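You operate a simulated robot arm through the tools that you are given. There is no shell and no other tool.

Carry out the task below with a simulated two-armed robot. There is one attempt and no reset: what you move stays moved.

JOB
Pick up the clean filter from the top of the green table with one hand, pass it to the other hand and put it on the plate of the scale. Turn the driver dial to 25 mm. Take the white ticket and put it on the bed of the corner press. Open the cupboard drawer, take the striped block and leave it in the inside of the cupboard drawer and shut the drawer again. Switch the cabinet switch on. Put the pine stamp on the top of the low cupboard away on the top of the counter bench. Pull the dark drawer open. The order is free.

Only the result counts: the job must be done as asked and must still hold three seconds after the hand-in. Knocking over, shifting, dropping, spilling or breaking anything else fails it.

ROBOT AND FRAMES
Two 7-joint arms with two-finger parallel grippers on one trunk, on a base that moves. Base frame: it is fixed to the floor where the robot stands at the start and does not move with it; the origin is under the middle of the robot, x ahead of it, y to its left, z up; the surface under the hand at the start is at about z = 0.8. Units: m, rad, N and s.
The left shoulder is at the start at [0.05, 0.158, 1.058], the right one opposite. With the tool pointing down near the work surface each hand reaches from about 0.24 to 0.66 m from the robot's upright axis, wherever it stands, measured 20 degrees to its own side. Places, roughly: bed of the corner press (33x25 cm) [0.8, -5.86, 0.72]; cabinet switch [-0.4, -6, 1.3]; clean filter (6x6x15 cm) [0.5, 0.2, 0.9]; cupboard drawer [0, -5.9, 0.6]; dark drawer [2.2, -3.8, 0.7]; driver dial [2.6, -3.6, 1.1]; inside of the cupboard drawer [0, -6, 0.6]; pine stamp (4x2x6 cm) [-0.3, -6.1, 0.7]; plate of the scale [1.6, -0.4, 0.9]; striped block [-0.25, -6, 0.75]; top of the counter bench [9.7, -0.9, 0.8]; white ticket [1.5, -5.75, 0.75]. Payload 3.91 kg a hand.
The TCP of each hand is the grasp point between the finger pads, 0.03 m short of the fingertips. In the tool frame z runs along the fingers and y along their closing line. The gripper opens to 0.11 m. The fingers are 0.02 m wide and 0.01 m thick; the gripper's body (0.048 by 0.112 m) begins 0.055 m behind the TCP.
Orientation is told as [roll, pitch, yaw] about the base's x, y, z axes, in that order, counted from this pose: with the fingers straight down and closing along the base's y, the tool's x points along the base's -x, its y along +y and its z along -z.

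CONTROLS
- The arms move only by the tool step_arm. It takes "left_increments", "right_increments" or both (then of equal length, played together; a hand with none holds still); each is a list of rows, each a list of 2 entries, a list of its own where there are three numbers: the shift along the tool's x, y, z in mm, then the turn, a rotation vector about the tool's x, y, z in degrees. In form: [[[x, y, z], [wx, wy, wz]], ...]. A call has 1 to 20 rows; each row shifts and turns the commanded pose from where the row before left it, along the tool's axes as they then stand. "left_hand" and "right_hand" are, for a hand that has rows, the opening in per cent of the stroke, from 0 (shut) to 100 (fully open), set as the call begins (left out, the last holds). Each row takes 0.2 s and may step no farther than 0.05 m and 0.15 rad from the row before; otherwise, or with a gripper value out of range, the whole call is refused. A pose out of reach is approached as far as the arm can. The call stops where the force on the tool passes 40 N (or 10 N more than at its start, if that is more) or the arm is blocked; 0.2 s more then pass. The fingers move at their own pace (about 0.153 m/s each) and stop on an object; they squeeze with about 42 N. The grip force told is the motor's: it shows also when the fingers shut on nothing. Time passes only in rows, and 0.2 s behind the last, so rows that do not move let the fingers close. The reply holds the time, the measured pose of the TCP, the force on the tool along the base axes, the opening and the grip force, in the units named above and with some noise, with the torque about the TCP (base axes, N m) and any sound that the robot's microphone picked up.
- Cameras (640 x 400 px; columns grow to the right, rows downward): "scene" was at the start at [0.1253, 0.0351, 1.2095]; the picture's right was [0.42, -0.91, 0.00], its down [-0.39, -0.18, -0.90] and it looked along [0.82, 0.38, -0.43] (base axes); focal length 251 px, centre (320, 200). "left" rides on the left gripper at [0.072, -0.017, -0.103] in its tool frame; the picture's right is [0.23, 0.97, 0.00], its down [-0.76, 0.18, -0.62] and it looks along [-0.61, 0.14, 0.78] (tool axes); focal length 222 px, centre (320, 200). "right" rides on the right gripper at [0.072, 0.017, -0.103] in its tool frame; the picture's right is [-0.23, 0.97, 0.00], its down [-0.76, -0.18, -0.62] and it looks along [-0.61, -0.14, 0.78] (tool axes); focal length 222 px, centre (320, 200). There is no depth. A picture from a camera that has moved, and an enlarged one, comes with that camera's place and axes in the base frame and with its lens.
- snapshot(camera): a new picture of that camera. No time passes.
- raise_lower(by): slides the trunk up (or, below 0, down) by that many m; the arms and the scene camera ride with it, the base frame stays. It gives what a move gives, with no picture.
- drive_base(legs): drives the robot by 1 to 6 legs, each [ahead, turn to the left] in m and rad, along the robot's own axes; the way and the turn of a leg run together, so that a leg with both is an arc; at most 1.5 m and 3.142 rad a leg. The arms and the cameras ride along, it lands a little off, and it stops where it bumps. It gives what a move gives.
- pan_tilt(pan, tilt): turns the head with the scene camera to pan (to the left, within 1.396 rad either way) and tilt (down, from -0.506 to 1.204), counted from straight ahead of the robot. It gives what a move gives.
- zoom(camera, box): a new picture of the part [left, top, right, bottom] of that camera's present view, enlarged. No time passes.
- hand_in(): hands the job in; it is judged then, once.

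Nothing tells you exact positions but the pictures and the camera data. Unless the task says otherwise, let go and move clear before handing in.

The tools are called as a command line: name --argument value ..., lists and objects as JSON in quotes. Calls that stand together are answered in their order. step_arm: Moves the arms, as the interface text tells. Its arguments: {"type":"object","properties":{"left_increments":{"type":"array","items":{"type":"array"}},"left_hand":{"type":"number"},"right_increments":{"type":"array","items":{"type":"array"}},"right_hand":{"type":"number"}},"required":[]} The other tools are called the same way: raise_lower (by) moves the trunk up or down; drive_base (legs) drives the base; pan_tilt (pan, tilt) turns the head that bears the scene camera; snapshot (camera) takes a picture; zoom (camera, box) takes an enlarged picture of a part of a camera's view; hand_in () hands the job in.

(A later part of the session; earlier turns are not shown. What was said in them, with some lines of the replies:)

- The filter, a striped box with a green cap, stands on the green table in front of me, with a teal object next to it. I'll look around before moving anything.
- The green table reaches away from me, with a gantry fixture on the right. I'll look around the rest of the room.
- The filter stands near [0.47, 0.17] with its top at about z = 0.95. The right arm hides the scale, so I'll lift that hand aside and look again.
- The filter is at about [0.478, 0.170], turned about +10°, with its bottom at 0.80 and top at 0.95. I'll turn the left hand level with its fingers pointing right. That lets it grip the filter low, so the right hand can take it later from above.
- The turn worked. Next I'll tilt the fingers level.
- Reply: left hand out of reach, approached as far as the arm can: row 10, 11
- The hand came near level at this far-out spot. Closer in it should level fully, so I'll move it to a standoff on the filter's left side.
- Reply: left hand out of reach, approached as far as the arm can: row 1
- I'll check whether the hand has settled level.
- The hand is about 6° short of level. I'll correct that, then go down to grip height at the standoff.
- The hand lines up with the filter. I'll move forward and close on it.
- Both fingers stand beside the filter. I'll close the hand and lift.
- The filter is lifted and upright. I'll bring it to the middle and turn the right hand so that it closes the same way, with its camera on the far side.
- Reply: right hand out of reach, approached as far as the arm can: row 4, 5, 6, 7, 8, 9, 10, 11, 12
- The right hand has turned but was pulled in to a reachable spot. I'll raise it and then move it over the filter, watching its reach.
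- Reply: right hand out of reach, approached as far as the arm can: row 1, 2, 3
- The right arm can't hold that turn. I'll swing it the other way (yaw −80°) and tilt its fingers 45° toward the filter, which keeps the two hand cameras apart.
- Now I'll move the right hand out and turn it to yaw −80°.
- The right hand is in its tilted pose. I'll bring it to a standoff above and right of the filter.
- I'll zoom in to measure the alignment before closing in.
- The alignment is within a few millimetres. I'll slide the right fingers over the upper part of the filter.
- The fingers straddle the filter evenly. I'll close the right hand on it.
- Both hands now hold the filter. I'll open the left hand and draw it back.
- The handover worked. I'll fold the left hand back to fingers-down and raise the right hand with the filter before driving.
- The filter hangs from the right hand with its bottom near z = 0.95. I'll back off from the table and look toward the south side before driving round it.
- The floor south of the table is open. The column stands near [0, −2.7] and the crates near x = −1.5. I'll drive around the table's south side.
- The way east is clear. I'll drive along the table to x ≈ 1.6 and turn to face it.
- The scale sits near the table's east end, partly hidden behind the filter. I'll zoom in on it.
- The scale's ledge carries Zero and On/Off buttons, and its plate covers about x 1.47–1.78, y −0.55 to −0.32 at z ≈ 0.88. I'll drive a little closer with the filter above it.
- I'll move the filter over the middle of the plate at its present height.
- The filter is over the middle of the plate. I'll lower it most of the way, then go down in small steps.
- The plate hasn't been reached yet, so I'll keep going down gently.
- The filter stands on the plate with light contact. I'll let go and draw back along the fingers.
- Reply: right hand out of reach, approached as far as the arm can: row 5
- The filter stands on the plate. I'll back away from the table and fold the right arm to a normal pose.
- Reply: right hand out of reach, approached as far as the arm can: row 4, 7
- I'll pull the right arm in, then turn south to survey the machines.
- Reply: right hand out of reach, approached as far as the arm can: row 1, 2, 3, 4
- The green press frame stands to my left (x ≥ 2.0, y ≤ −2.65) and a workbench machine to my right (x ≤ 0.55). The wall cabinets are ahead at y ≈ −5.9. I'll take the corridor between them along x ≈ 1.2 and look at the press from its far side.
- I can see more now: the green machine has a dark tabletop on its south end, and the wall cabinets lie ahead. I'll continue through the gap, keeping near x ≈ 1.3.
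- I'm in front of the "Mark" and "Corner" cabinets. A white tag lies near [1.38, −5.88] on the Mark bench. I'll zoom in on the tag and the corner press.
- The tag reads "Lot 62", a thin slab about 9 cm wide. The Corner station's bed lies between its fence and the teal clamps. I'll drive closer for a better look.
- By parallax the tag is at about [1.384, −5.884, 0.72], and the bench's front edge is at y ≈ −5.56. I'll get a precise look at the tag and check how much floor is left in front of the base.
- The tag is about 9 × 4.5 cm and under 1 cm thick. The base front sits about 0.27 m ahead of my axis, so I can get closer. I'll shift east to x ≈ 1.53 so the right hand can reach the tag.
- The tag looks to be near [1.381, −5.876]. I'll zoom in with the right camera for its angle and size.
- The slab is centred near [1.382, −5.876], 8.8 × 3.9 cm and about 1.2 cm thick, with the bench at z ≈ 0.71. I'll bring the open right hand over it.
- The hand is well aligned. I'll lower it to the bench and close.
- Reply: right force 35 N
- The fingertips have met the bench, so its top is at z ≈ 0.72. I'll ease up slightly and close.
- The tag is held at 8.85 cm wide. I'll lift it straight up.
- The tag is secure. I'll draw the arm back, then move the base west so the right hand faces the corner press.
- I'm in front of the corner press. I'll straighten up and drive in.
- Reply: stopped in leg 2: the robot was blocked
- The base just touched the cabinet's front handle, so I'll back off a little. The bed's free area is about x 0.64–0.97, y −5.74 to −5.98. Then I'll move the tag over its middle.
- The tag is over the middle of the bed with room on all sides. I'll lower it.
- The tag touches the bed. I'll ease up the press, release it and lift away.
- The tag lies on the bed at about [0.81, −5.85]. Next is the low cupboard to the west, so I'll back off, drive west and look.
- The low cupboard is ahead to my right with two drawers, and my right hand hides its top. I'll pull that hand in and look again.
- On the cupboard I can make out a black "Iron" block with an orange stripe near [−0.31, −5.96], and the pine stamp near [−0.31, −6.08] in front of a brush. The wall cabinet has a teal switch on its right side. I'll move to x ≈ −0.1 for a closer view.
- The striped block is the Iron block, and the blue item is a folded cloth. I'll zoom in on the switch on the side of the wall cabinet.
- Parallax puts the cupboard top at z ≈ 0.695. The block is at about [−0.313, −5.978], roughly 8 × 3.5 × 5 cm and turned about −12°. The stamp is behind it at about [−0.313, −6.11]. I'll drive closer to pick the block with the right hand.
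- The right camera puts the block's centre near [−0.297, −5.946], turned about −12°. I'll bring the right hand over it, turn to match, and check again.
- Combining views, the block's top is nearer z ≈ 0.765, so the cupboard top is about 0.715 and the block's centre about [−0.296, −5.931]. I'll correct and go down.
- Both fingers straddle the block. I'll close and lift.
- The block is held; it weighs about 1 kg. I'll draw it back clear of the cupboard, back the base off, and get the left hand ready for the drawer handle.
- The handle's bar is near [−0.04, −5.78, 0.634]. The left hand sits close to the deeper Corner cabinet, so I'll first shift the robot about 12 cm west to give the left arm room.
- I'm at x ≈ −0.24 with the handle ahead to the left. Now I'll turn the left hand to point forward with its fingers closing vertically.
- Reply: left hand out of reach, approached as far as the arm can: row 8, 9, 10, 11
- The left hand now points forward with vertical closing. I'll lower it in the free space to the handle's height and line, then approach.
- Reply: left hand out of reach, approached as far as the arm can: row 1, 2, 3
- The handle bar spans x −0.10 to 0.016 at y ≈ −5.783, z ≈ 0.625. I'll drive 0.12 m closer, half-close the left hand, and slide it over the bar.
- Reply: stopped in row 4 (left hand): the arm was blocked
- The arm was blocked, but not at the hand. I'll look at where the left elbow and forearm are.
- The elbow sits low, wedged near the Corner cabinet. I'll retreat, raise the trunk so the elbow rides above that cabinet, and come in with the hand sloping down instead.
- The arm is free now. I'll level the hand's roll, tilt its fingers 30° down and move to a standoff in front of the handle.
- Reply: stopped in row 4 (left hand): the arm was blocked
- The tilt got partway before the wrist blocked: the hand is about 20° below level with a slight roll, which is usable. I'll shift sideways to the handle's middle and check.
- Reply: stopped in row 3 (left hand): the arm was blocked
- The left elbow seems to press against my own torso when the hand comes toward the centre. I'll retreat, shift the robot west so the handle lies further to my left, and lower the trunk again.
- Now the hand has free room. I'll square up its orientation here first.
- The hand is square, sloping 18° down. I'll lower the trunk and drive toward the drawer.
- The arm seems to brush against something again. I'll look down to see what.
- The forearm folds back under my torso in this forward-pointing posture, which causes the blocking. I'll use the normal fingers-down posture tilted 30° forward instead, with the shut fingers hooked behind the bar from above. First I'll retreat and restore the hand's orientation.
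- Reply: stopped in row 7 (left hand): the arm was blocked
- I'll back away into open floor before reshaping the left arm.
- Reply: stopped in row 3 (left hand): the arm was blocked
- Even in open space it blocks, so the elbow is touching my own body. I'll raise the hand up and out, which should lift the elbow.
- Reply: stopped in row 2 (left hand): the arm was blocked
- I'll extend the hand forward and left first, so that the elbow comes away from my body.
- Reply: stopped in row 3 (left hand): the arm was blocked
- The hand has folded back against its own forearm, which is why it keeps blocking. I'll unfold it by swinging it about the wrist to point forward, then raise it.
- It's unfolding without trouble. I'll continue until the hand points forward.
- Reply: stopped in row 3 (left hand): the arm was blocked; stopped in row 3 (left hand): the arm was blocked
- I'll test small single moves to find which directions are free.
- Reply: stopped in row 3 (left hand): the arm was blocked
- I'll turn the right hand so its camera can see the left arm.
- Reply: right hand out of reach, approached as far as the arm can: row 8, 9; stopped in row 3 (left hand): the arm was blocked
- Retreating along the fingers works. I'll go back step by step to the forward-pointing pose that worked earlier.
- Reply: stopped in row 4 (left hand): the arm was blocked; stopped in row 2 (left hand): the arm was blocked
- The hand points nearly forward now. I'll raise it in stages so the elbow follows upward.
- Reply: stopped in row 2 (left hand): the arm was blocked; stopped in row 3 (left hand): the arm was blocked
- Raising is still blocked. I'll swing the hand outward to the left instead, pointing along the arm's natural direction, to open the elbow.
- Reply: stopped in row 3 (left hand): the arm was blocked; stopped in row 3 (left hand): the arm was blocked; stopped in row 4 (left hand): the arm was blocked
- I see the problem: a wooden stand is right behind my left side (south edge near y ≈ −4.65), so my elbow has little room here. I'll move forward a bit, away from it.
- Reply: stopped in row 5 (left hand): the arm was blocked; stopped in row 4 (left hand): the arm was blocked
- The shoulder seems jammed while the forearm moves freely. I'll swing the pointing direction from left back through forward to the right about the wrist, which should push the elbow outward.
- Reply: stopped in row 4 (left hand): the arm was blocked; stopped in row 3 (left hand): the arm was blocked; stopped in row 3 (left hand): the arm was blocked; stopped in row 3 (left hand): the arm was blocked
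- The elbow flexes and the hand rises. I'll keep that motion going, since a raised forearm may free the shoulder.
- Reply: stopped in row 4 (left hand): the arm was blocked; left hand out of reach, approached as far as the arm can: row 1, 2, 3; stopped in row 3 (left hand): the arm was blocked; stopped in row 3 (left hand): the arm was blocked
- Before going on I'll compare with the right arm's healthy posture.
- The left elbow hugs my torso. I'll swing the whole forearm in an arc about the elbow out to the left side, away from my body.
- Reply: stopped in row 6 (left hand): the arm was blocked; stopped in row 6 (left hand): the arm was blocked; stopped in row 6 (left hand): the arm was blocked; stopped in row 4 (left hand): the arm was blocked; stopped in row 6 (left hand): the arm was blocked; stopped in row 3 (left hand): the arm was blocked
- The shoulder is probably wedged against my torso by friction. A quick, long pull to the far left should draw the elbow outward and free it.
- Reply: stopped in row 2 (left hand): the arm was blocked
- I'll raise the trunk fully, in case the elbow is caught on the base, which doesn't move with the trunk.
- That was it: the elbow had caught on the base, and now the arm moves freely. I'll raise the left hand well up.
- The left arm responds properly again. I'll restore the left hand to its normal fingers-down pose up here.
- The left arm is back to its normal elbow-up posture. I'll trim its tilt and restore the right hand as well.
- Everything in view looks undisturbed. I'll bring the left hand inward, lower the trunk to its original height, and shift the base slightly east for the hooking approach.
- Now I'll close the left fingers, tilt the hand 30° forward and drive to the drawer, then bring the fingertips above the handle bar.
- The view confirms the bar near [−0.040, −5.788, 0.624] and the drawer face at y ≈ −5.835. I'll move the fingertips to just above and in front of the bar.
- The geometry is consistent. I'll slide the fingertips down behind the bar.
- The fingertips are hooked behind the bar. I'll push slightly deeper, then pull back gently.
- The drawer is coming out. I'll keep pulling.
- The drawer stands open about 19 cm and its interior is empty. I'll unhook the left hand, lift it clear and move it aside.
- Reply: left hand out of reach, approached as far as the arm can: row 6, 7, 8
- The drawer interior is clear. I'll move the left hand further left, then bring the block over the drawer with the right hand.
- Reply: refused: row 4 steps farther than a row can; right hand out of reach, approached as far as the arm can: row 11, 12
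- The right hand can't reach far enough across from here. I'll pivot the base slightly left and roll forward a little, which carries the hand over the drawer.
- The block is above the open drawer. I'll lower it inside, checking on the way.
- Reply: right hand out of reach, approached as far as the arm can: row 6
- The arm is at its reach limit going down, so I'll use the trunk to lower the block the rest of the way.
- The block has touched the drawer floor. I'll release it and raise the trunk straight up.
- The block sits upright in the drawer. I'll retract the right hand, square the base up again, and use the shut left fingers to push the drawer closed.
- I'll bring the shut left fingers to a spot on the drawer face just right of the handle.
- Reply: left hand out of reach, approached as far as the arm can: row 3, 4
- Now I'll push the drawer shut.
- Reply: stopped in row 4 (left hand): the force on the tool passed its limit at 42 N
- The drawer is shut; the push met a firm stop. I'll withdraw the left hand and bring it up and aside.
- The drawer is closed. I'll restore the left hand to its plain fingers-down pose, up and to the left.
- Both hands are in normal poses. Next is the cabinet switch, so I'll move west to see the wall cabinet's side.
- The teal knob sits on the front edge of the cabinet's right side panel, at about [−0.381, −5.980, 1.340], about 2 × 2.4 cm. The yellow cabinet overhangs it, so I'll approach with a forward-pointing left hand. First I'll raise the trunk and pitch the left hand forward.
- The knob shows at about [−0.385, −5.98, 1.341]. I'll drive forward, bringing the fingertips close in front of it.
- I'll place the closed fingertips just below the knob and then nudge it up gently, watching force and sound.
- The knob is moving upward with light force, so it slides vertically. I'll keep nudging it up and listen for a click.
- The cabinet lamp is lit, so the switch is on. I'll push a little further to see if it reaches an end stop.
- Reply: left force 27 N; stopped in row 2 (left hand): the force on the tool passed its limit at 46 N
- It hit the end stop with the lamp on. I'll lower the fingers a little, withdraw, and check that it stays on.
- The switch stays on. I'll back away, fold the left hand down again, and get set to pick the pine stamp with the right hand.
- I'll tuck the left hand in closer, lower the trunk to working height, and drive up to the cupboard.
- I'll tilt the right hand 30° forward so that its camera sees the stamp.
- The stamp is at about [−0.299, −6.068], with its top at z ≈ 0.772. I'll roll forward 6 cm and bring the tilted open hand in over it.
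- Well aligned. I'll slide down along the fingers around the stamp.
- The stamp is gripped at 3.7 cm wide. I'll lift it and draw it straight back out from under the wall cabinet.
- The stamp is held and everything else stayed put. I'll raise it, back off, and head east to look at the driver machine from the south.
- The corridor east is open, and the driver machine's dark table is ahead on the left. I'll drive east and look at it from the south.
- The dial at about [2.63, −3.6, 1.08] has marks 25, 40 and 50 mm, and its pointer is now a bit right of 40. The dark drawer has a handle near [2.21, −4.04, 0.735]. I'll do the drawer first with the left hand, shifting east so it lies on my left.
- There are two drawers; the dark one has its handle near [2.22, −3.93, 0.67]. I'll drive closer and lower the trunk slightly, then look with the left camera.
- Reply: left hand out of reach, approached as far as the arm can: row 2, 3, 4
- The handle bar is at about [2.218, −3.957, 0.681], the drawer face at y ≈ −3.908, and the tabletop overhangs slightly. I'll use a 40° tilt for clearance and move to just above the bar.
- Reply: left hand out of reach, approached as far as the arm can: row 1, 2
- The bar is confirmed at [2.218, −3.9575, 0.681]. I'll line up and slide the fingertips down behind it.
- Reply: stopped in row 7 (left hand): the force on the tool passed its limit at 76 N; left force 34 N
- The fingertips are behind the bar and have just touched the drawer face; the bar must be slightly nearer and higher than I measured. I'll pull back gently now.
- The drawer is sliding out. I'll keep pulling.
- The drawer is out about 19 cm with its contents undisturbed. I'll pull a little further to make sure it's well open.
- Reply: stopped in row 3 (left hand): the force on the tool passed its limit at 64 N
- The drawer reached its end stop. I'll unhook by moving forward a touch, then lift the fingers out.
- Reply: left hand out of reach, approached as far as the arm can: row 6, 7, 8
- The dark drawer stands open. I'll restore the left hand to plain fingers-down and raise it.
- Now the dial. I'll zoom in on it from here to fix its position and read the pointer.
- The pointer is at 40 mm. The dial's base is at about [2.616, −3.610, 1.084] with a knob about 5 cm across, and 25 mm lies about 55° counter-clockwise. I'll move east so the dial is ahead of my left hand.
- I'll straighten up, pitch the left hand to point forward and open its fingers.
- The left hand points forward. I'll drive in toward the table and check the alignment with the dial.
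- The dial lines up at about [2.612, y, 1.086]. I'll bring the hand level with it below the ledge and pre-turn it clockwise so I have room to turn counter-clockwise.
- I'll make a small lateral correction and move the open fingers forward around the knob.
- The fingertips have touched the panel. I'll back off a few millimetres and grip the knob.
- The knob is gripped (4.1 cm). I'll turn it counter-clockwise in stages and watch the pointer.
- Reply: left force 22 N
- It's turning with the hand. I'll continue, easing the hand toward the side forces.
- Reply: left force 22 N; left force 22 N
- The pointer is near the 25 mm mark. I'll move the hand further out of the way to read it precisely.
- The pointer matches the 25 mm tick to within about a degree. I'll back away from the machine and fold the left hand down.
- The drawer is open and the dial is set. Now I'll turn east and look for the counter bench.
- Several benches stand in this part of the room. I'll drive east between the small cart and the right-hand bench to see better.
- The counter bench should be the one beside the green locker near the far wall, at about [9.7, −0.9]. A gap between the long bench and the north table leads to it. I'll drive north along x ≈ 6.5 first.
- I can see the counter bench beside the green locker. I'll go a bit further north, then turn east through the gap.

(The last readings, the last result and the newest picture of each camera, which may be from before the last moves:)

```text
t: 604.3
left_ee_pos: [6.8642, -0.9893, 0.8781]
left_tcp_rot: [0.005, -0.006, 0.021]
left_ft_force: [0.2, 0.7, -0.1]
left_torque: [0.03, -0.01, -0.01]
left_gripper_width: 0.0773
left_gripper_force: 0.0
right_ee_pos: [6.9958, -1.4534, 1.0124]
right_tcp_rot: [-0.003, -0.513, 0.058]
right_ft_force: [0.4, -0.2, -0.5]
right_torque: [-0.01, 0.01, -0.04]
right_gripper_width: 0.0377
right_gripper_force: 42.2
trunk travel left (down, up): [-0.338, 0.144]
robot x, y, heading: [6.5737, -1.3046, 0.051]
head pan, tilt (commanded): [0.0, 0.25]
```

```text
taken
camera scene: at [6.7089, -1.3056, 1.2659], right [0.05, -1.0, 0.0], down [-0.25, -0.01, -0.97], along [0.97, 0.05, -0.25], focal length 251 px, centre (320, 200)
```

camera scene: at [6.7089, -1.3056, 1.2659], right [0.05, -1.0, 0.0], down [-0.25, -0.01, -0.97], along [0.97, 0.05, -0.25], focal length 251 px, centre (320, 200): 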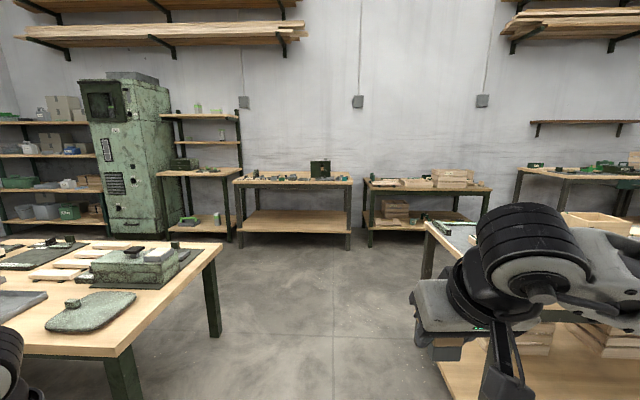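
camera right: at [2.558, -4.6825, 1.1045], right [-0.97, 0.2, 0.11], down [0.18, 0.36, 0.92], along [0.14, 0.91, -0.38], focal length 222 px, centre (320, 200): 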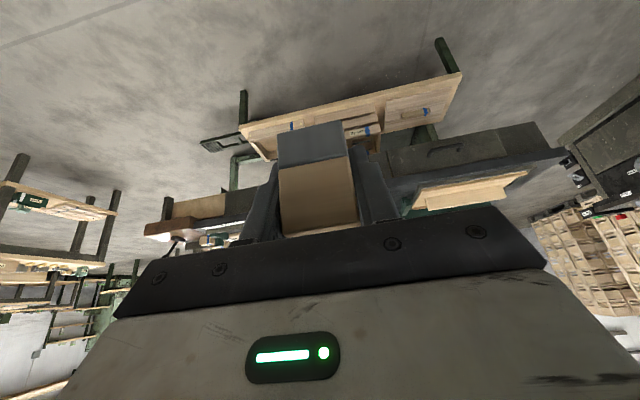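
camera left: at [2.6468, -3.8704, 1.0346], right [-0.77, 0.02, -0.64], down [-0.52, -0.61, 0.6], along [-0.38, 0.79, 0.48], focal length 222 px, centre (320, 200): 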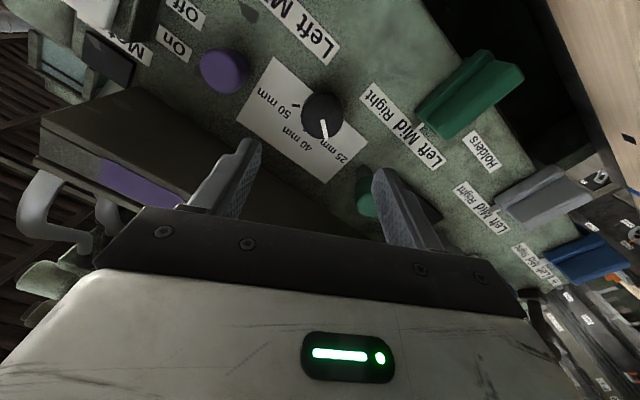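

The counter bench is straight ahead by the wall (front edge x ≈ 9.4). I'll zoom in on its top to find a free spot.

zoom --camera "scene" --box '[220, 140, 380, 240]'

drive_base --legs '[[1.2, 0.02]]'

snapshot --camera "scene"

```text
4.00 times, centred on (300, 190) of scene
camera zoom: at [6.7089, -1.3056, 1.2659], right [0.05, -1.0, 0.0], down [-0.25, -0.01, -0.97], along [0.97, 0.05, -0.25], focal length 1003 px, centre (400, 240)
```

zoom: 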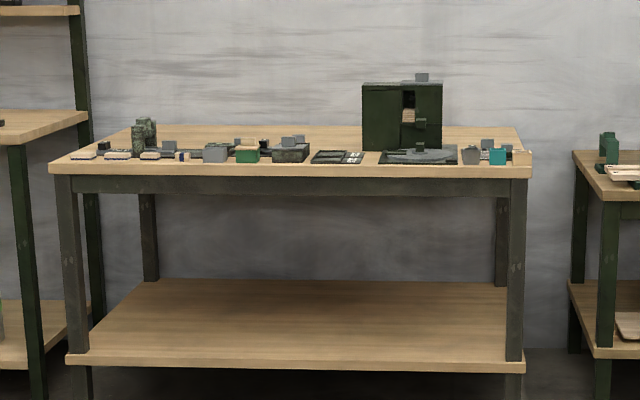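

```text
t: 610.5
left_ee_pos: [8.08, -0.9156, 0.877]
left_tcp_rot: [0.004, -0.005, 0.04]
left_ft_force: [0.0, 0.4, -1.0]
left_torque: [0.02, 0.01, -0.03]
left_gripper_width: 0.0769
left_gripper_force: 0.0
right_ee_pos: [8.218, -1.3765, 1.01]
right_tcp_rot: [-0.002, -0.512, 0.076]
right_ft_force: [0.4, 0.2, -0.1]
right_torque: [0.01, 0.0, 0.0]
right_gripper_width: 0.0374
right_gripper_force: 42.9
trunk travel left (down, up): [-0.338, 0.144]
robot x, y, heading: [7.7971, -1.2376, 0.064]
head pan, tilt (commanded): [0.0, 0.25]
```

```text
taken
camera scene: at [7.9301, -1.2344, 1.2659], right [0.06, -1.0, 0.0], down [-0.25, -0.02, -0.97], along [0.97, 0.06, -0.25], focal length 251 px, centre (320, 200)
```

scene: 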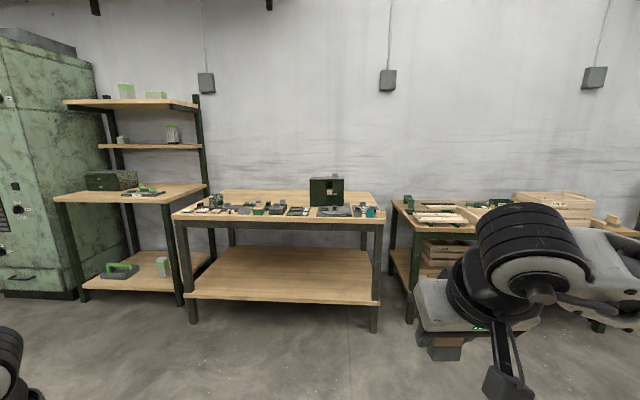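

This is the counter bench: its top is at z ≈ 0.79 and its front edge at x ≈ 9.34. I'll drive closer and look for a clear patch.

drive_base --legs '[[0.75, -0.05]]'

pan_tilt --pan 0.0 --tilt 0.5

snapshot --camera "scene"

zoom --camera "scene" --box '[130, 120, 430, 300]'

```text
t: 614.5
left_ee_pos: [8.8419, -0.9002, 0.8774]
left_tcp_rot: [0.003, -0.003, -0.01]
left_ft_force: [0.4, 0.1, -0.3]
left_torque: [0.0, 0.01, 0.02]
left_gripper_width: 0.0769
left_gripper_force: 0.0
right_ee_pos: [8.9566, -1.3691, 1.0109]
right_tcp_rot: [-0.002, -0.512, 0.026]
right_ft_force: [0.8, -0.6, -0.1]
right_torque: [-0.05, 0.04, 0.0]
right_gripper_width: 0.0373
right_gripper_force: 42.3
trunk travel left (down, up): [-0.338, 0.144]
robot x, y, heading: [8.5394, -1.211, 0.016]
head pan, tilt (commanded): [0.0, 0.25]
```

```text
t: 615.3
left_ee_pos: [8.8433, -0.9001, 0.8793]
left_tcp_rot: [0.003, -0.005, -0.01]
left_ft_force: [0.0, 0.2, -0.6]
left_torque: [0.01, 0.0, 0.02]
left_gripper_width: 0.077
left_gripper_force: 0.1
right_ee_pos: [8.9568, -1.3676, 1.0122]
right_tcp_rot: [-0.001, -0.512, 0.026]
right_ft_force: [-0.9, -0.7, -0.8]
right_torque: [0.01, -0.01, 0.0]
right_gripper_width: 0.0375
right_gripper_force: 42.1
trunk travel left (down, up): [-0.338, 0.144]
robot x, y, heading: [8.5389, -1.2094, 0.019]
head pan, tilt (commanded): [0.0, 0.499]
```

```text
taken
camera scene: at [8.6741, -1.2113, 1.2428], right [0.01, -1.0, 0.0], down [-0.48, -0.01, -0.88], along [0.88, 0.01, -0.48], focal length 251 px, centre (320, 200)
```

scene: 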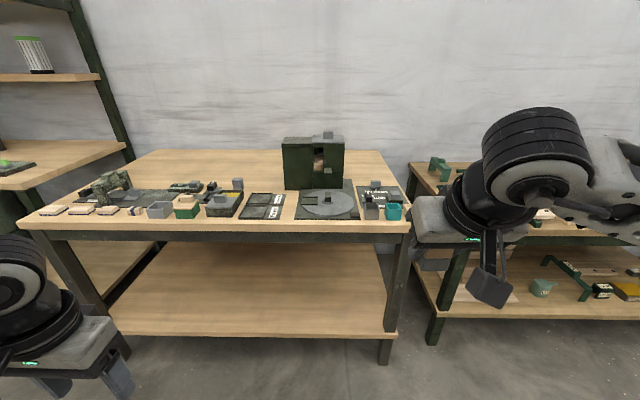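

```text
2.13 times, centred on (280, 210) of scene
camera zoom: at [8.6741, -1.2113, 1.2428], right [0.01, -1.0, 0.0], down [-0.48, -0.01, -0.88], along [0.88, 0.01, -0.48], focal length 535 px, centre (405, 179)
```

zoom: 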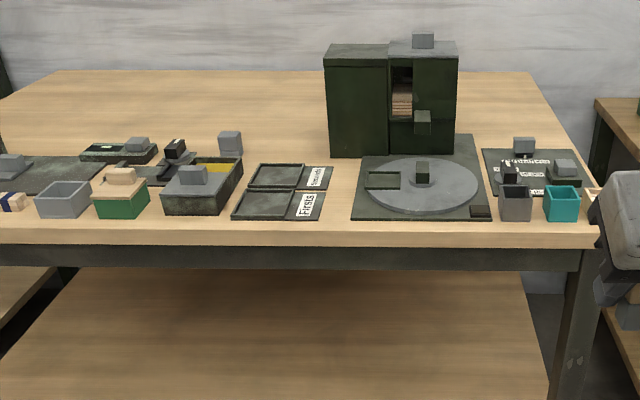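

The back part of the bench around [9.70, −0.80] is clear. I'll tuck the left hand back and up, shift the robot north so that the right hand is in line, and approach.

step_arm --left_increments '[[[25, 0, -40], [0, 0, 0]], [[25, 0, -40], [0, 0, 0]], [[20, 0, -40], [0, 0, 0]], [[0, 0, -30], [0, 0, 0]]]'

drive_base --legs '[[-0.1, 0], [0, 1.55], [0.56, 0], [0, -1.571]]'

pan_tilt --pan -0.1 --tilt 0.5

snapshot --camera "scene"

```text
t: 616.3
left_ee_pos: [8.769, -0.9006, 1.0275]
left_tcp_rot: [0.006, -0.006, -0.009]
left_ft_force: [-0.6, -0.5, -0.5]
left_torque: [-0.01, -0.02, 0.04]
left_gripper_width: 0.077
left_gripper_force: 0.1
right_ee_pos: [8.9564, -1.3687, 1.0114]
right_tcp_rot: [-0.002, -0.516, 0.026]
right_ft_force: [0.4, -0.1, -0.3]
right_torque: [0.0, -0.02, 0.0]
right_gripper_width: 0.0376
right_gripper_force: 41.9
trunk travel left (down, up): [-0.338, 0.144]
robot x, y, heading: [8.5403, -1.206, 0.013]
head pan, tilt (commanded): [0.0, 0.499]
```

```text
t: 627.8
left_ee_pos: [8.6758, -0.3548, 1.0283]
left_tcp_rot: [0.004, -0.005, -0.021]
left_ft_force: [0.2, -0.1, 0.3]
left_torque: [-0.02, 0.04, -0.01]
left_gripper_width: 0.0769
left_gripper_force: 0.1
right_ee_pos: [8.8569, -0.8236, 1.0109]
right_tcp_rot: [-0.002, -0.517, 0.015]
right_ft_force: [0.3, 0.1, -0.7]
right_torque: [0.0, 0.01, 0.02]
right_gripper_width: 0.0373
right_gripper_force: 42.3
trunk travel left (down, up): [-0.338, 0.144]
robot x, y, heading: [8.4435, -0.6599, 0.001]
head pan, tilt (commanded): [0.0, 0.499]
```

```text
t: 628.5
left_ee_pos: [8.6749, -0.3545, 1.0274]
left_tcp_rot: [0.004, -0.006, -0.021]
left_ft_force: [-0.4, -0.5, 0.1]
left_torque: [0.0, 0.0, 0.01]
left_gripper_width: 0.0768
left_gripper_force: 0.0
right_ee_pos: [8.8584, -0.8243, 1.0115]
right_tcp_rot: [-0.003, -0.512, 0.016]
right_ft_force: [-0.3, 0.5, -0.7]
right_torque: [0.0, -0.02, -0.01]
right_gripper_width: 0.0375
right_gripper_force: 41.8
trunk travel left (down, up): [-0.338, 0.144]
robot x, y, heading: [8.4439, -0.6625, 0.007]
head pan, tilt (commanded): [-0.099, 0.499]
```

```text
taken
camera scene: at [8.5752, -0.6746, 1.2428], right [-0.09, -1.0, 0.0], down [-0.48, 0.04, -0.88], along [0.87, -0.08, -0.48], focal length 251 px, centre (320, 200)
```

scene: 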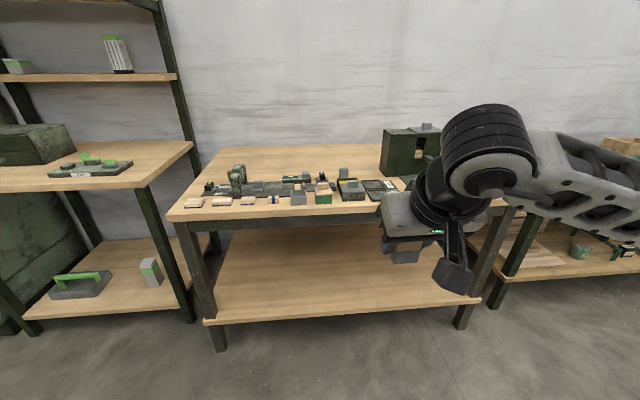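

drive_base --legs '[[0.52, 0]]'

snapshot --camera "right"

pan_tilt --pan -0.2 --tilt 0.6

snapshot --camera "scene"

```text
t: 631.6
left_ee_pos: [9.2106, -0.3536, 1.0278]
left_tcp_rot: [0.002, -0.005, -0.024]
left_ft_force: [0.0, -0.3, 0.5]
left_torque: [0.04, 0.02, -0.01]
left_gripper_width: 0.077
left_gripper_force: 0.1
right_ee_pos: [9.3914, -0.8244, 1.0114]
right_tcp_rot: [-0.001, -0.513, 0.012]
right_ft_force: [0.7, -0.1, -0.5]
right_torque: [-0.01, -0.04, 0.02]
right_gripper_width: 0.038
right_gripper_force: 41.9
trunk travel left (down, up): [-0.338, 0.144]
robot x, y, heading: [8.9747, -0.6602, 0.004]
head pan, tilt (commanded): [-0.099, 0.499]
```

```text
taken
camera right: at [9.2778, -0.8082, 1.0645], right [0.19, 0.98, 0.11], down [0.36, -0.17, 0.92], along [0.91, -0.13, -0.38], focal length 222 px, centre (320, 200)
```

right: 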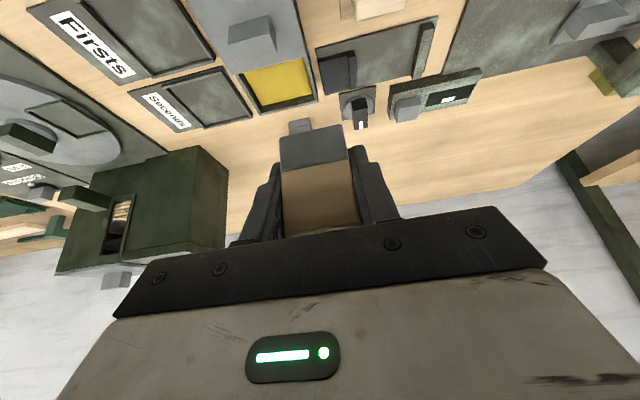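

```text
t: 632.2
left_ee_pos: [9.2103, -0.3551, 1.0259]
left_tcp_rot: [0.004, -0.004, -0.025]
left_ft_force: [0.0, 0.0, 0.1]
left_torque: [-0.05, 0.0, 0.02]
left_gripper_width: 0.0772
left_gripper_force: 0.0
right_ee_pos: [9.3899, -0.825, 1.012]
right_tcp_rot: [-0.002, -0.512, 0.013]
right_ft_force: [-0.3, 0.1, -0.4]
right_torque: [0.03, -0.02, 0.0]
right_gripper_width: 0.0372
right_gripper_force: 42.0
trunk travel left (down, up): [-0.338, 0.144]
robot x, y, heading: [8.9773, -0.6638, 0.005]
head pan, tilt (commanded): [-0.201, 0.6]
```

```text
taken
camera scene: at [9.1056, -0.6818, 1.2337], right [-0.2, -0.98, 0.0], down [-0.55, 0.11, -0.83], along [0.81, -0.16, -0.56], focal length 251 px, centre (320, 200)
```

scene: 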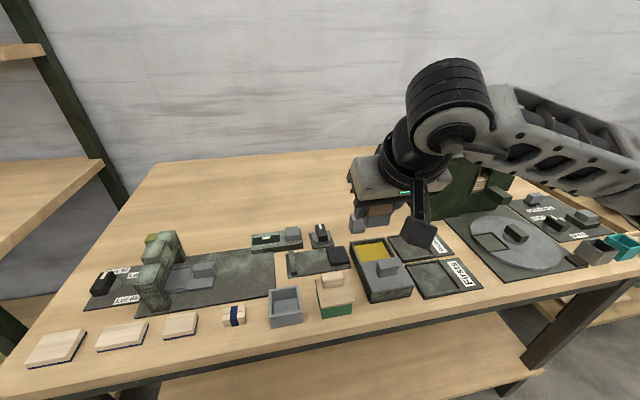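

There's a large clear area at the back-left. The best spot is about [9.67, −0.53], away from the small trays. I'll shift the base 20 cm north to line up.

drive_base --legs '[[-0.35, 0], [0, 1.566], [0.2, 0], [0, -1.571], [0.35, 0]]'

pan_tilt --pan -0.1 --tilt 0.7

snapshot --camera "scene"

snapshot --camera "right"

```text
t: 645.2
left_ee_pos: [9.2231, -0.1639, 1.0277]
left_tcp_rot: [0.005, -0.006, -0.047]
left_ft_force: [-0.8, 0.6, -0.5]
left_torque: [0.0, 0.0, 0.05]
left_gripper_width: 0.0771
left_gripper_force: 0.0
right_ee_pos: [9.3926, -0.6388, 1.0118]
right_tcp_rot: [-0.001, -0.514, -0.011]
right_ft_force: [0.1, 0.1, -0.4]
right_torque: [0.01, 0.02, 0.03]
right_gripper_width: 0.0375
right_gripper_force: 42.1
trunk travel left (down, up): [-0.338, 0.144]
robot x, y, heading: [8.9831, -0.465, -0.02]
head pan, tilt (commanded): [-0.201, 0.6]
```

```text
t: 645.8
left_ee_pos: [9.223, -0.1632, 1.0278]
left_tcp_rot: [0.004, -0.006, -0.045]
left_ft_force: [-0.7, -1.1, 0.6]
left_torque: [-0.03, 0.01, 0.02]
left_gripper_width: 0.077
left_gripper_force: 0.1
right_ee_pos: [9.3926, -0.6387, 1.0114]
right_tcp_rot: [-0.001, -0.512, -0.01]
right_ft_force: [0.1, -0.2, -0.6]
right_torque: [0.03, -0.01, -0.02]
right_gripper_width: 0.0373
right_gripper_force: 42.2
trunk travel left (down, up): [-0.338, 0.144]
robot x, y, heading: [8.9829, -0.4648, -0.023]
head pan, tilt (commanded): [-0.099, 0.7]
```

```text
taken
camera scene: at [9.1087, -0.4802, 1.2251], right [-0.12, -0.99, 0.0], down [-0.64, 0.08, -0.77], along [0.76, -0.09, -0.64], focal length 251 px, centre (320, 200)
```

scene: 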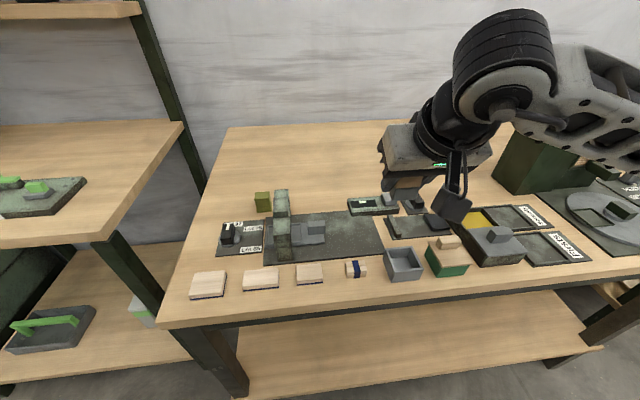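

```text
taken
camera right: at [9.2797, -0.6196, 1.0645], right [0.21, 0.97, 0.11], down [0.35, -0.18, 0.92], along [0.91, -0.15, -0.38], focal length 222 px, centre (320, 200)
```

right: 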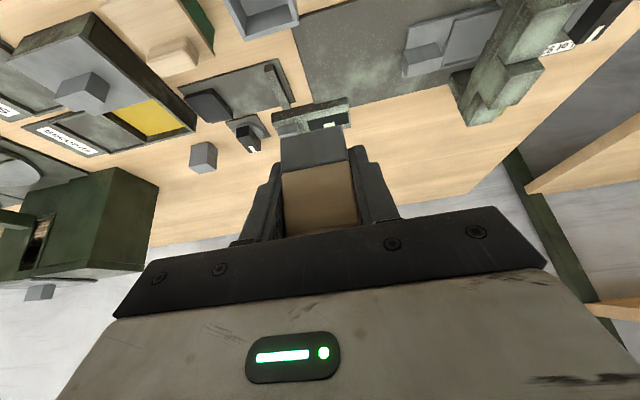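

The spot [9.68, −0.535] is free all around. I'll move the stamp above it.

step_arm --right_increments '[[[-30, 13.4, 15], [0, 0, 0]], [[-30, 13.4, 18], [0, 0, 0]], [[-30, 13.4, 20], [0, 0, 0]], [[-30, 13.4, 25], [0, 0, 0]], [[-25, 13.4, 35], [0, 0, 0]], [[-20, 13.4, 42], [0, 0, 0]], [[-15, 13.4, 42], [0, 0, 0]], [[-15, 13, 40], [0, 0, 0]], [[0, 0, 0], [0, 0, 0]]]'

snapshot --camera "right"

snapshot --camera "scene"

```text
t: 647.8
left_ee_pos: [9.2221, -0.1648, 1.0277]
left_tcp_rot: [0.004, -0.006, -0.047]
left_ft_force: [0.4, -0.4, -0.3]
left_torque: [0.03, 0.03, -0.03]
left_gripper_width: 0.0772
left_gripper_force: 0.0
right_ee_pos: [9.6793, -0.5324, 0.9005]
right_tcp_rot: [-0.002, -0.514, -0.008]
right_ft_force: [-0.9, -0.9, 0.5]
right_torque: [0.0, -0.01, 0.0]
right_gripper_width: 0.0375
right_gripper_force: 42.3
trunk travel left (down, up): [-0.338, 0.144]
robot x, y, heading: [8.9843, -0.4605, -0.021]
head pan, tilt (commanded): [-0.099, 0.7]
```

```text
taken
camera right: at [9.5657, -0.5142, 0.9535], right [0.21, 0.97, 0.11], down [0.35, -0.18, 0.92], along [0.91, -0.15, -0.38], focal length 222 px, centre (320, 200)
```

right: 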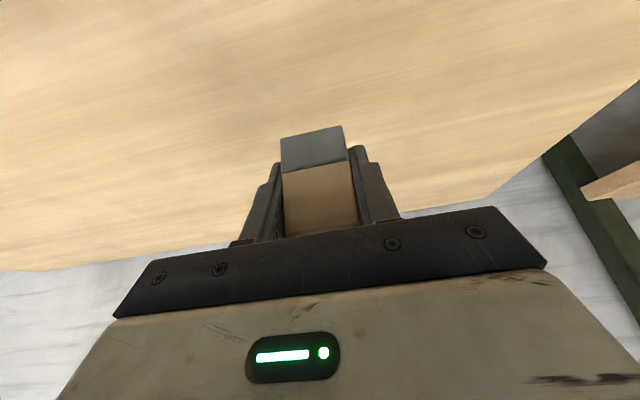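

```text
taken
camera scene: at [9.1087, -0.4804, 1.2251], right [-0.12, -0.99, 0.0], down [-0.64, 0.08, -0.76], along [0.76, -0.09, -0.64], focal length 251 px, centre (320, 200)
```

scene: 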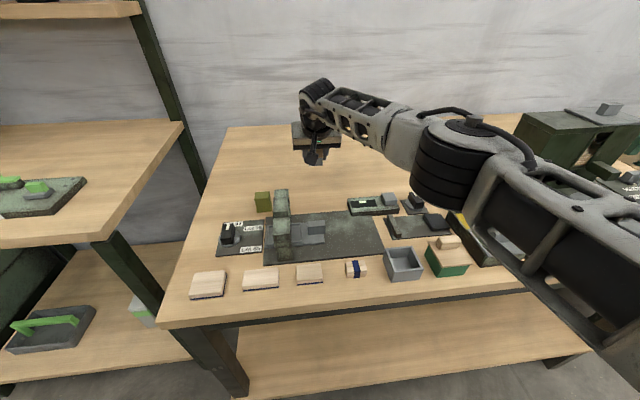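

Nothing is beneath. I'll lower the stamp, then go down in small steps until it touches.

step_arm --right_increments '[[[9.8, 0, 17.4], [0, 0, 0]], [[9.8, 0, 17.4], [0, 0, 0]], [[7.3, 0, 13], [0, 0, 0]], [[0, 0, 0], [0, 0, 0]]]'

step_arm --right_increments '[[[2, 0, 3.5], [0, 0, 0]], [[2, 0, 3.5], [0, 0, 0]], [[0, 0, 0], [0, 0, 0]]]'

snapshot --camera "right"

```text
t: 648.8
left_ee_pos: [9.2224, -0.1642, 1.0264]
left_tcp_rot: [0.003, -0.004, -0.045]
left_ft_force: [-0.2, 0.3, 0.0]
left_torque: [0.01, 0.01, 0.01]
left_gripper_width: 0.0769
left_gripper_force: 0.1
right_ee_pos: [9.6813, -0.5364, 0.8472]
right_tcp_rot: [-0.002, -0.516, -0.01]
right_ft_force: [0.5, -0.1, -0.1]
right_torque: [-0.03, -0.01, -0.02]
right_gripper_width: 0.0377
right_gripper_force: 41.8
trunk travel left (down, up): [-0.338, 0.144]
robot x, y, heading: [8.9814, -0.4635, -0.022]
head pan, tilt (commanded): [-0.099, 0.7]
```

```text
t: 649.6
left_ee_pos: [9.2223, -0.1643, 1.0281]
left_tcp_rot: [0.003, -0.006, -0.045]
left_ft_force: [0.3, 0.1, 0.0]
left_torque: [-0.01, -0.01, -0.01]
left_gripper_width: 0.077
left_gripper_force: 0.0
right_ee_pos: [9.6812, -0.5346, 0.8376]
right_tcp_rot: [-0.003, -0.515, -0.01]
right_ft_force: [0.4, 0.1, -0.6]
right_torque: [0.04, 0.03, -0.01]
right_gripper_width: 0.0375
right_gripper_force: 42.0
trunk travel left (down, up): [-0.338, 0.144]
robot x, y, heading: [8.9828, -0.4625, -0.019]
head pan, tilt (commanded): [-0.099, 0.7]
```

```text
taken
camera right: at [9.5672, -0.5158, 0.8915], right [0.21, 0.97, 0.11], down [0.35, -0.18, 0.92], along [0.91, -0.15, -0.38], focal length 222 px, centre (320, 200)
```

right: 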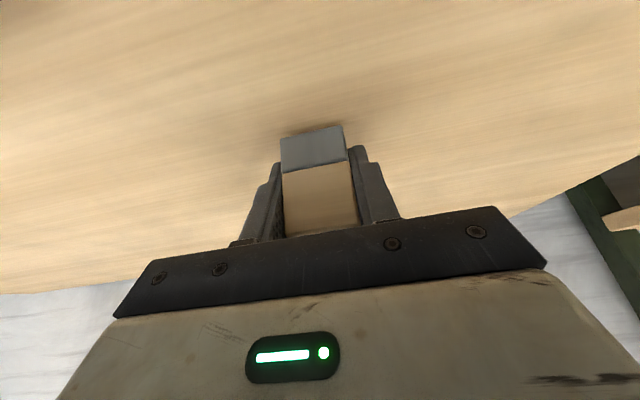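

step_arm --right_increments '[[[1.5, 0, 2.6], [0, 0, 0]], [[0, 0, 0], [0, 0, 0]]]'

step_arm --right_increments '[[[1.5, 0, 2.6], [0, 0, 0]], [[0, 0, 0], [0, 0, 0]]]'

step_arm --right_increments '[[[1, 0, 1.75], [0, 0, 0]], [[0, 0, 0], [0, 0, 0]]]'

```text
t: 650.2
left_ee_pos: [9.2217, -0.1631, 1.0285]
left_tcp_rot: [0.002, -0.003, -0.045]
left_ft_force: [-0.5, 0.0, -0.4]
left_torque: [0.01, 0.0, 0.01]
left_gripper_width: 0.0769
left_gripper_force: 0.1
right_ee_pos: [9.6787, -0.5352, 0.8358]
right_tcp_rot: [-0.002, -0.513, -0.009]
right_ft_force: [-0.3, -0.4, -1.6]
right_torque: [0.0, 0.01, -0.03]
right_gripper_width: 0.0376
right_gripper_force: 42.0
trunk travel left (down, up): [-0.338, 0.144]
robot x, y, heading: [8.9836, -0.4673, -0.022]
head pan, tilt (commanded): [-0.099, 0.7]
```

```text
t: 650.8
left_ee_pos: [9.2213, -0.1632, 1.0277]
left_tcp_rot: [0.002, -0.004, -0.046]
left_ft_force: [-0.1, 0.2, 0.6]
left_torque: [0.01, 0.01, -0.02]
left_gripper_width: 0.0766
left_gripper_force: 0.1
right_ee_pos: [9.6779, -0.5352, 0.8336]
right_tcp_rot: [-0.001, -0.516, -0.009]
right_ft_force: [1.7, -0.6, 5.2]
right_torque: [0.09, -0.02, -0.03]
right_gripper_width: 0.0377
right_gripper_force: 41.6
trunk travel left (down, up): [-0.338, 0.144]
robot x, y, heading: [8.9836, -0.4657, -0.018]
head pan, tilt (commanded): [-0.099, 0.7]
```

```text
t: 651.4
left_ee_pos: [9.2213, -0.1648, 1.0284]
left_tcp_rot: [0.002, -0.006, -0.046]
left_ft_force: [0.9, 0.2, -0.8]
left_torque: [0.0, 0.03, 0.0]
left_gripper_width: 0.0769
left_gripper_force: 0.0
right_ee_pos: [9.6795, -0.5348, 0.8318]
right_tcp_rot: [-0.002, -0.516, -0.01]
right_ft_force: [2.2, 0.4, 6.4]
right_torque: [0.09, -0.07, -0.05]
right_gripper_width: 0.0375
right_gripper_force: 42.3
trunk travel left (down, up): [-0.338, 0.144]
robot x, y, heading: [8.9817, -0.4676, -0.021]
head pan, tilt (commanded): [-0.099, 0.7]
```

The stamp is down on the bench. I'll release it and draw back along the fingers.

step_arm --right_increments '[[[0, 0, 0], [0, 0, 0]], [[0, 0, 0], [0, 0, 0]], [[0, 0, 0], [0, 0, 0]]]' --right_hand 75

snapshot --camera "right"

step_arm --right_increments '[[[0, 0, -15], [0, 0, 0]], [[0, 0, -30], [0, 0, 0]], [[0, 0, -40], [0, 0, 0]], [[0, 0, -40], [0, 0, 0]], [[15, 0, -40], [0, 0, 0]]]'

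snapshot --camera "right"

snapshot --camera "scene"

```text
t: 652.2
left_ee_pos: [9.2212, -0.1634, 1.0279]
left_tcp_rot: [0.002, -0.005, -0.044]
left_ft_force: [0.1, 0.6, -0.5]
left_torque: [-0.02, 0.0, 0.03]
left_gripper_width: 0.077
left_gripper_force: 0.1
right_ee_pos: [9.6788, -0.5342, 0.8306]
right_tcp_rot: [-0.002, -0.512, -0.01]
right_ft_force: [-2.8, -1.8, 4.4]
right_torque: [0.07, 0.03, 0.08]
right_gripper_width: 0.0817
right_gripper_force: 0.1
trunk travel left (down, up): [-0.338, 0.144]
robot x, y, heading: [8.9825, -0.4632, -0.023]
head pan, tilt (commanded): [-0.099, 0.7]
```

```text
taken
camera right: at [9.5651, -0.5161, 0.884], right [0.21, 0.97, 0.11], down [0.36, -0.18, 0.92], along [0.91, -0.15, -0.38], focal length 222 px, centre (320, 200)
```

right: 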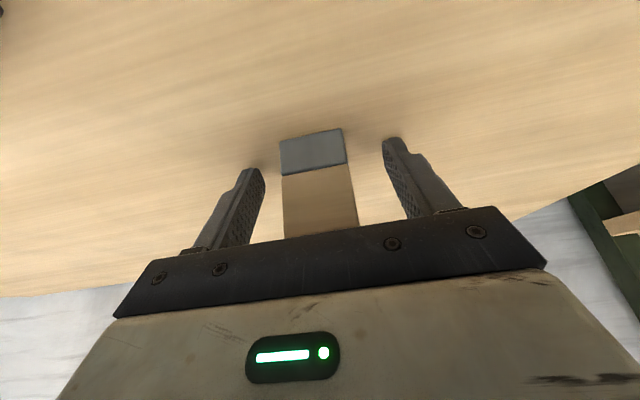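

```text
t: 653.4
left_ee_pos: [9.2227, -0.1639, 1.0279]
left_tcp_rot: [0.003, -0.006, -0.043]
left_ft_force: [-0.2, 0.4, 0.1]
left_torque: [-0.04, 0.01, -0.03]
left_gripper_width: 0.0771
left_gripper_force: 0.0
right_ee_pos: [9.5851, -0.5344, 0.9655]
right_tcp_rot: [-0.001, -0.513, -0.009]
right_ft_force: [0.2, -1.3, 0.2]
right_torque: [0.01, 0.0, -0.02]
right_gripper_width: 0.0826
right_gripper_force: 0.1
trunk travel left (down, up): [-0.338, 0.144]
robot x, y, heading: [8.9802, -0.4658, -0.023]
head pan, tilt (commanded): [-0.099, 0.7]
```

```text
taken
camera right: at [9.4729, -0.5141, 1.019], right [0.21, 0.97, 0.11], down [0.35, -0.18, 0.92], along [0.91, -0.15, -0.38], focal length 222 px, centre (320, 200)
```

right: 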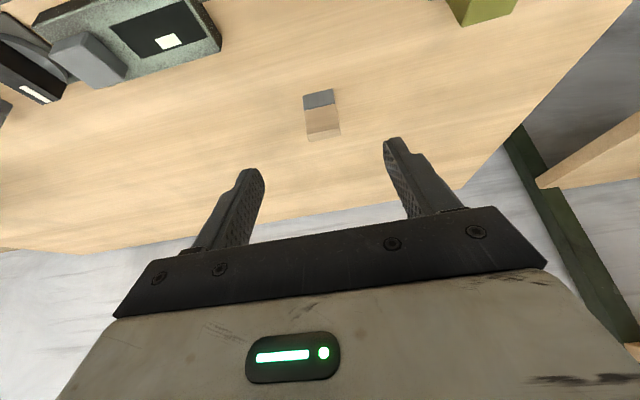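

```text
taken
camera scene: at [9.1084, -0.4803, 1.2251], right [-0.12, -0.99, 0.0], down [-0.64, 0.08, -0.77], along [0.76, -0.09, -0.64], focal length 251 px, centre (320, 200)
```

scene: 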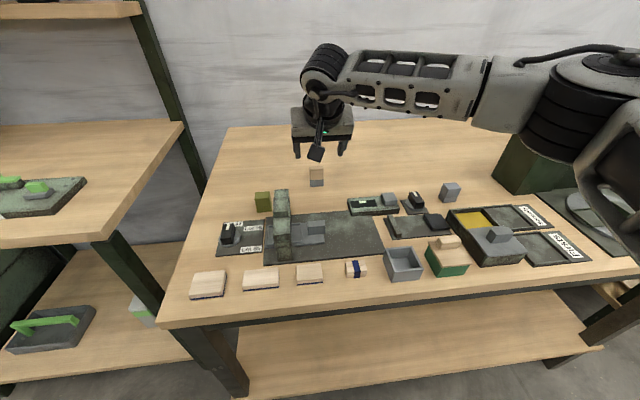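

The stamp stands upright on the counter bench. I'll pull the right hand clear and back the robot away.

step_arm --right_increments '[[[20, 0, -30], [0, 0, 0]], [[25, 0, -25], [0, 0, 0]], [[30, 0, -20], [0, 0, 0]], [[30, -10, -15], [0, 0, 0]]]'

drive_base --legs '[[-0.45, 0]]'

pan_tilt --pan -0.1 --tilt 0.45

snapshot --camera "scene"

zoom --camera "scene" --box '[180, 100, 440, 260]'

```text
t: 654.4
left_ee_pos: [9.2212, -0.1634, 1.0274]
left_tcp_rot: [0.002, -0.007, -0.047]
left_ft_force: [0.1, -0.2, 0.3]
left_torque: [-0.02, 0.01, 0.02]
left_gripper_width: 0.0771
left_gripper_force: 0.1
right_ee_pos: [9.4497, -0.542, 0.9935]
right_tcp_rot: [-0.001, -0.516, -0.01]
right_ft_force: [-0.3, 0.1, -0.2]
right_torque: [-0.01, 0.0, -0.02]
right_gripper_width: 0.0826
right_gripper_force: 0.0
trunk travel left (down, up): [-0.338, 0.144]
robot x, y, heading: [8.9842, -0.4639, -0.021]
head pan, tilt (commanded): [-0.099, 0.7]
```

```text
t: 657.2
left_ee_pos: [8.7723, -0.1551, 1.0271]
left_tcp_rot: [0.004, -0.004, -0.054]
left_ft_force: [0.7, -0.3, -0.3]
left_torque: [-0.02, -0.04, 0.02]
left_gripper_width: 0.077
left_gripper_force: 0.0
right_ee_pos: [8.9974, -0.5355, 0.9923]
right_tcp_rot: [-0.002, -0.516, -0.018]
right_ft_force: [-0.8, 0.0, 0.1]
right_torque: [0.02, -0.01, -0.02]
right_gripper_width: 0.0826
right_gripper_force: 0.1
trunk travel left (down, up): [-0.338, 0.144]
robot x, y, heading: [8.5286, -0.4562, -0.028]
head pan, tilt (commanded): [-0.099, 0.7]
```

```text
t: 657.9
left_ee_pos: [8.7724, -0.1542, 1.0283]
left_tcp_rot: [0.003, -0.006, -0.054]
left_ft_force: [0.2, 0.3, 1.1]
left_torque: [-0.01, -0.02, -0.03]
left_gripper_width: 0.077
left_gripper_force: 0.1
right_ee_pos: [8.9978, -0.5357, 0.9938]
right_tcp_rot: [-0.002, -0.512, -0.019]
right_ft_force: [-0.5, -0.5, 0.6]
right_torque: [0.0, 0.0, -0.01]
right_gripper_width: 0.0827
right_gripper_force: 0.0
trunk travel left (down, up): [-0.338, 0.144]
robot x, y, heading: [8.531, -0.4574, -0.025]
head pan, tilt (commanded): [-0.099, 0.45]
```

```text
taken
camera scene: at [8.6633, -0.4708, 1.2472], right [-0.13, -0.99, 0.0], down [-0.43, 0.06, -0.9], along [0.89, -0.12, -0.44], focal length 251 px, centre (320, 200)
```

scene: 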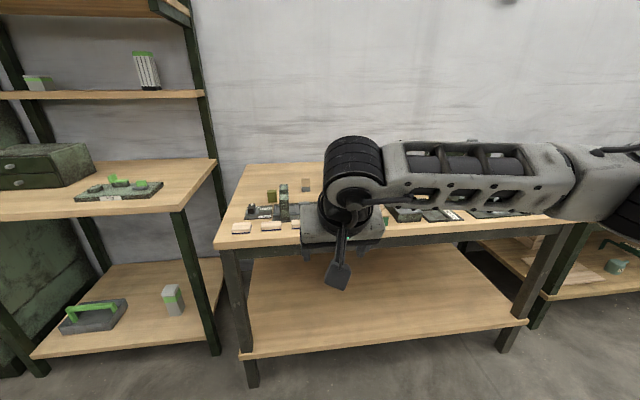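

```text
2.46 times, centred on (310, 180) of scene
camera zoom: at [8.6633, -0.4708, 1.2472], right [-0.13, -0.99, 0.0], down [-0.43, 0.06, -0.9], along [0.89, -0.12, -0.44], focal length 617 px, centre (345, 249)
```

zoom: 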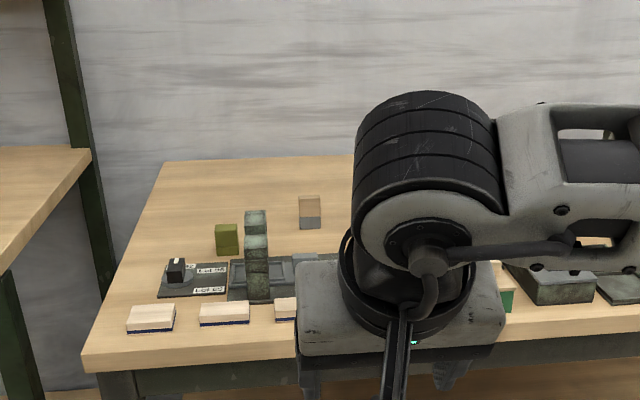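

Each of the seven parts looked done when I last saw it, and both hands are empty and clear:
- **Filter:** passed from the left hand to the right and standing on the scale's plate.
- **Dial:** at 25 mm, with the pointer on the mark.
- **Ticket:** lying on the corner press bed.
- **Striped block:** in the cupboard drawer, which is shut.
- **Cabinet switch:** on, with its lamp lit.
- **Pine stamp:** standing upright on the counter bench.
- **Dark drawer:** pulled open to its stop.

I'm handing the job in.

hand_in

```text
The job is handed in.
```

I handed the job in with all seven parts done as far as I could see. The verdict has not come back, and I checked each part when I finished it, not again at the end.

- **Filter:** I picked it up with the left hand, passed it to the right, and it stands upright on the scale's plate.
- **Driver dial:** The pointer is on the 25 mm mark, to within a few degrees by my reading.
- **White ticket:** The "Lot 62" tag lies flat on the corner press bed, near its middle.
- **Striped block:** I took this to be the black "Iron" block with the orange stripe. It is inside the cupboard drawer, and the drawer is shut.
- **Cabinet switch:** The knob is pushed up to its stop, and the cabinet lamp was lit when I left it.
- **Pine stamp:** It stands upright on a clear patch of the counter bench.
- **Dark drawer:** It is pulled out to its stop, and its contents looked undisturbed.

Two things could count against it. The base touched the Corner cabinet's front handle once while driving in. Later, while I was freeing a jammed left arm, the left elbow may have brushed the wooden stand behind me. Nothing looked moved in the pictures I took afterwards.
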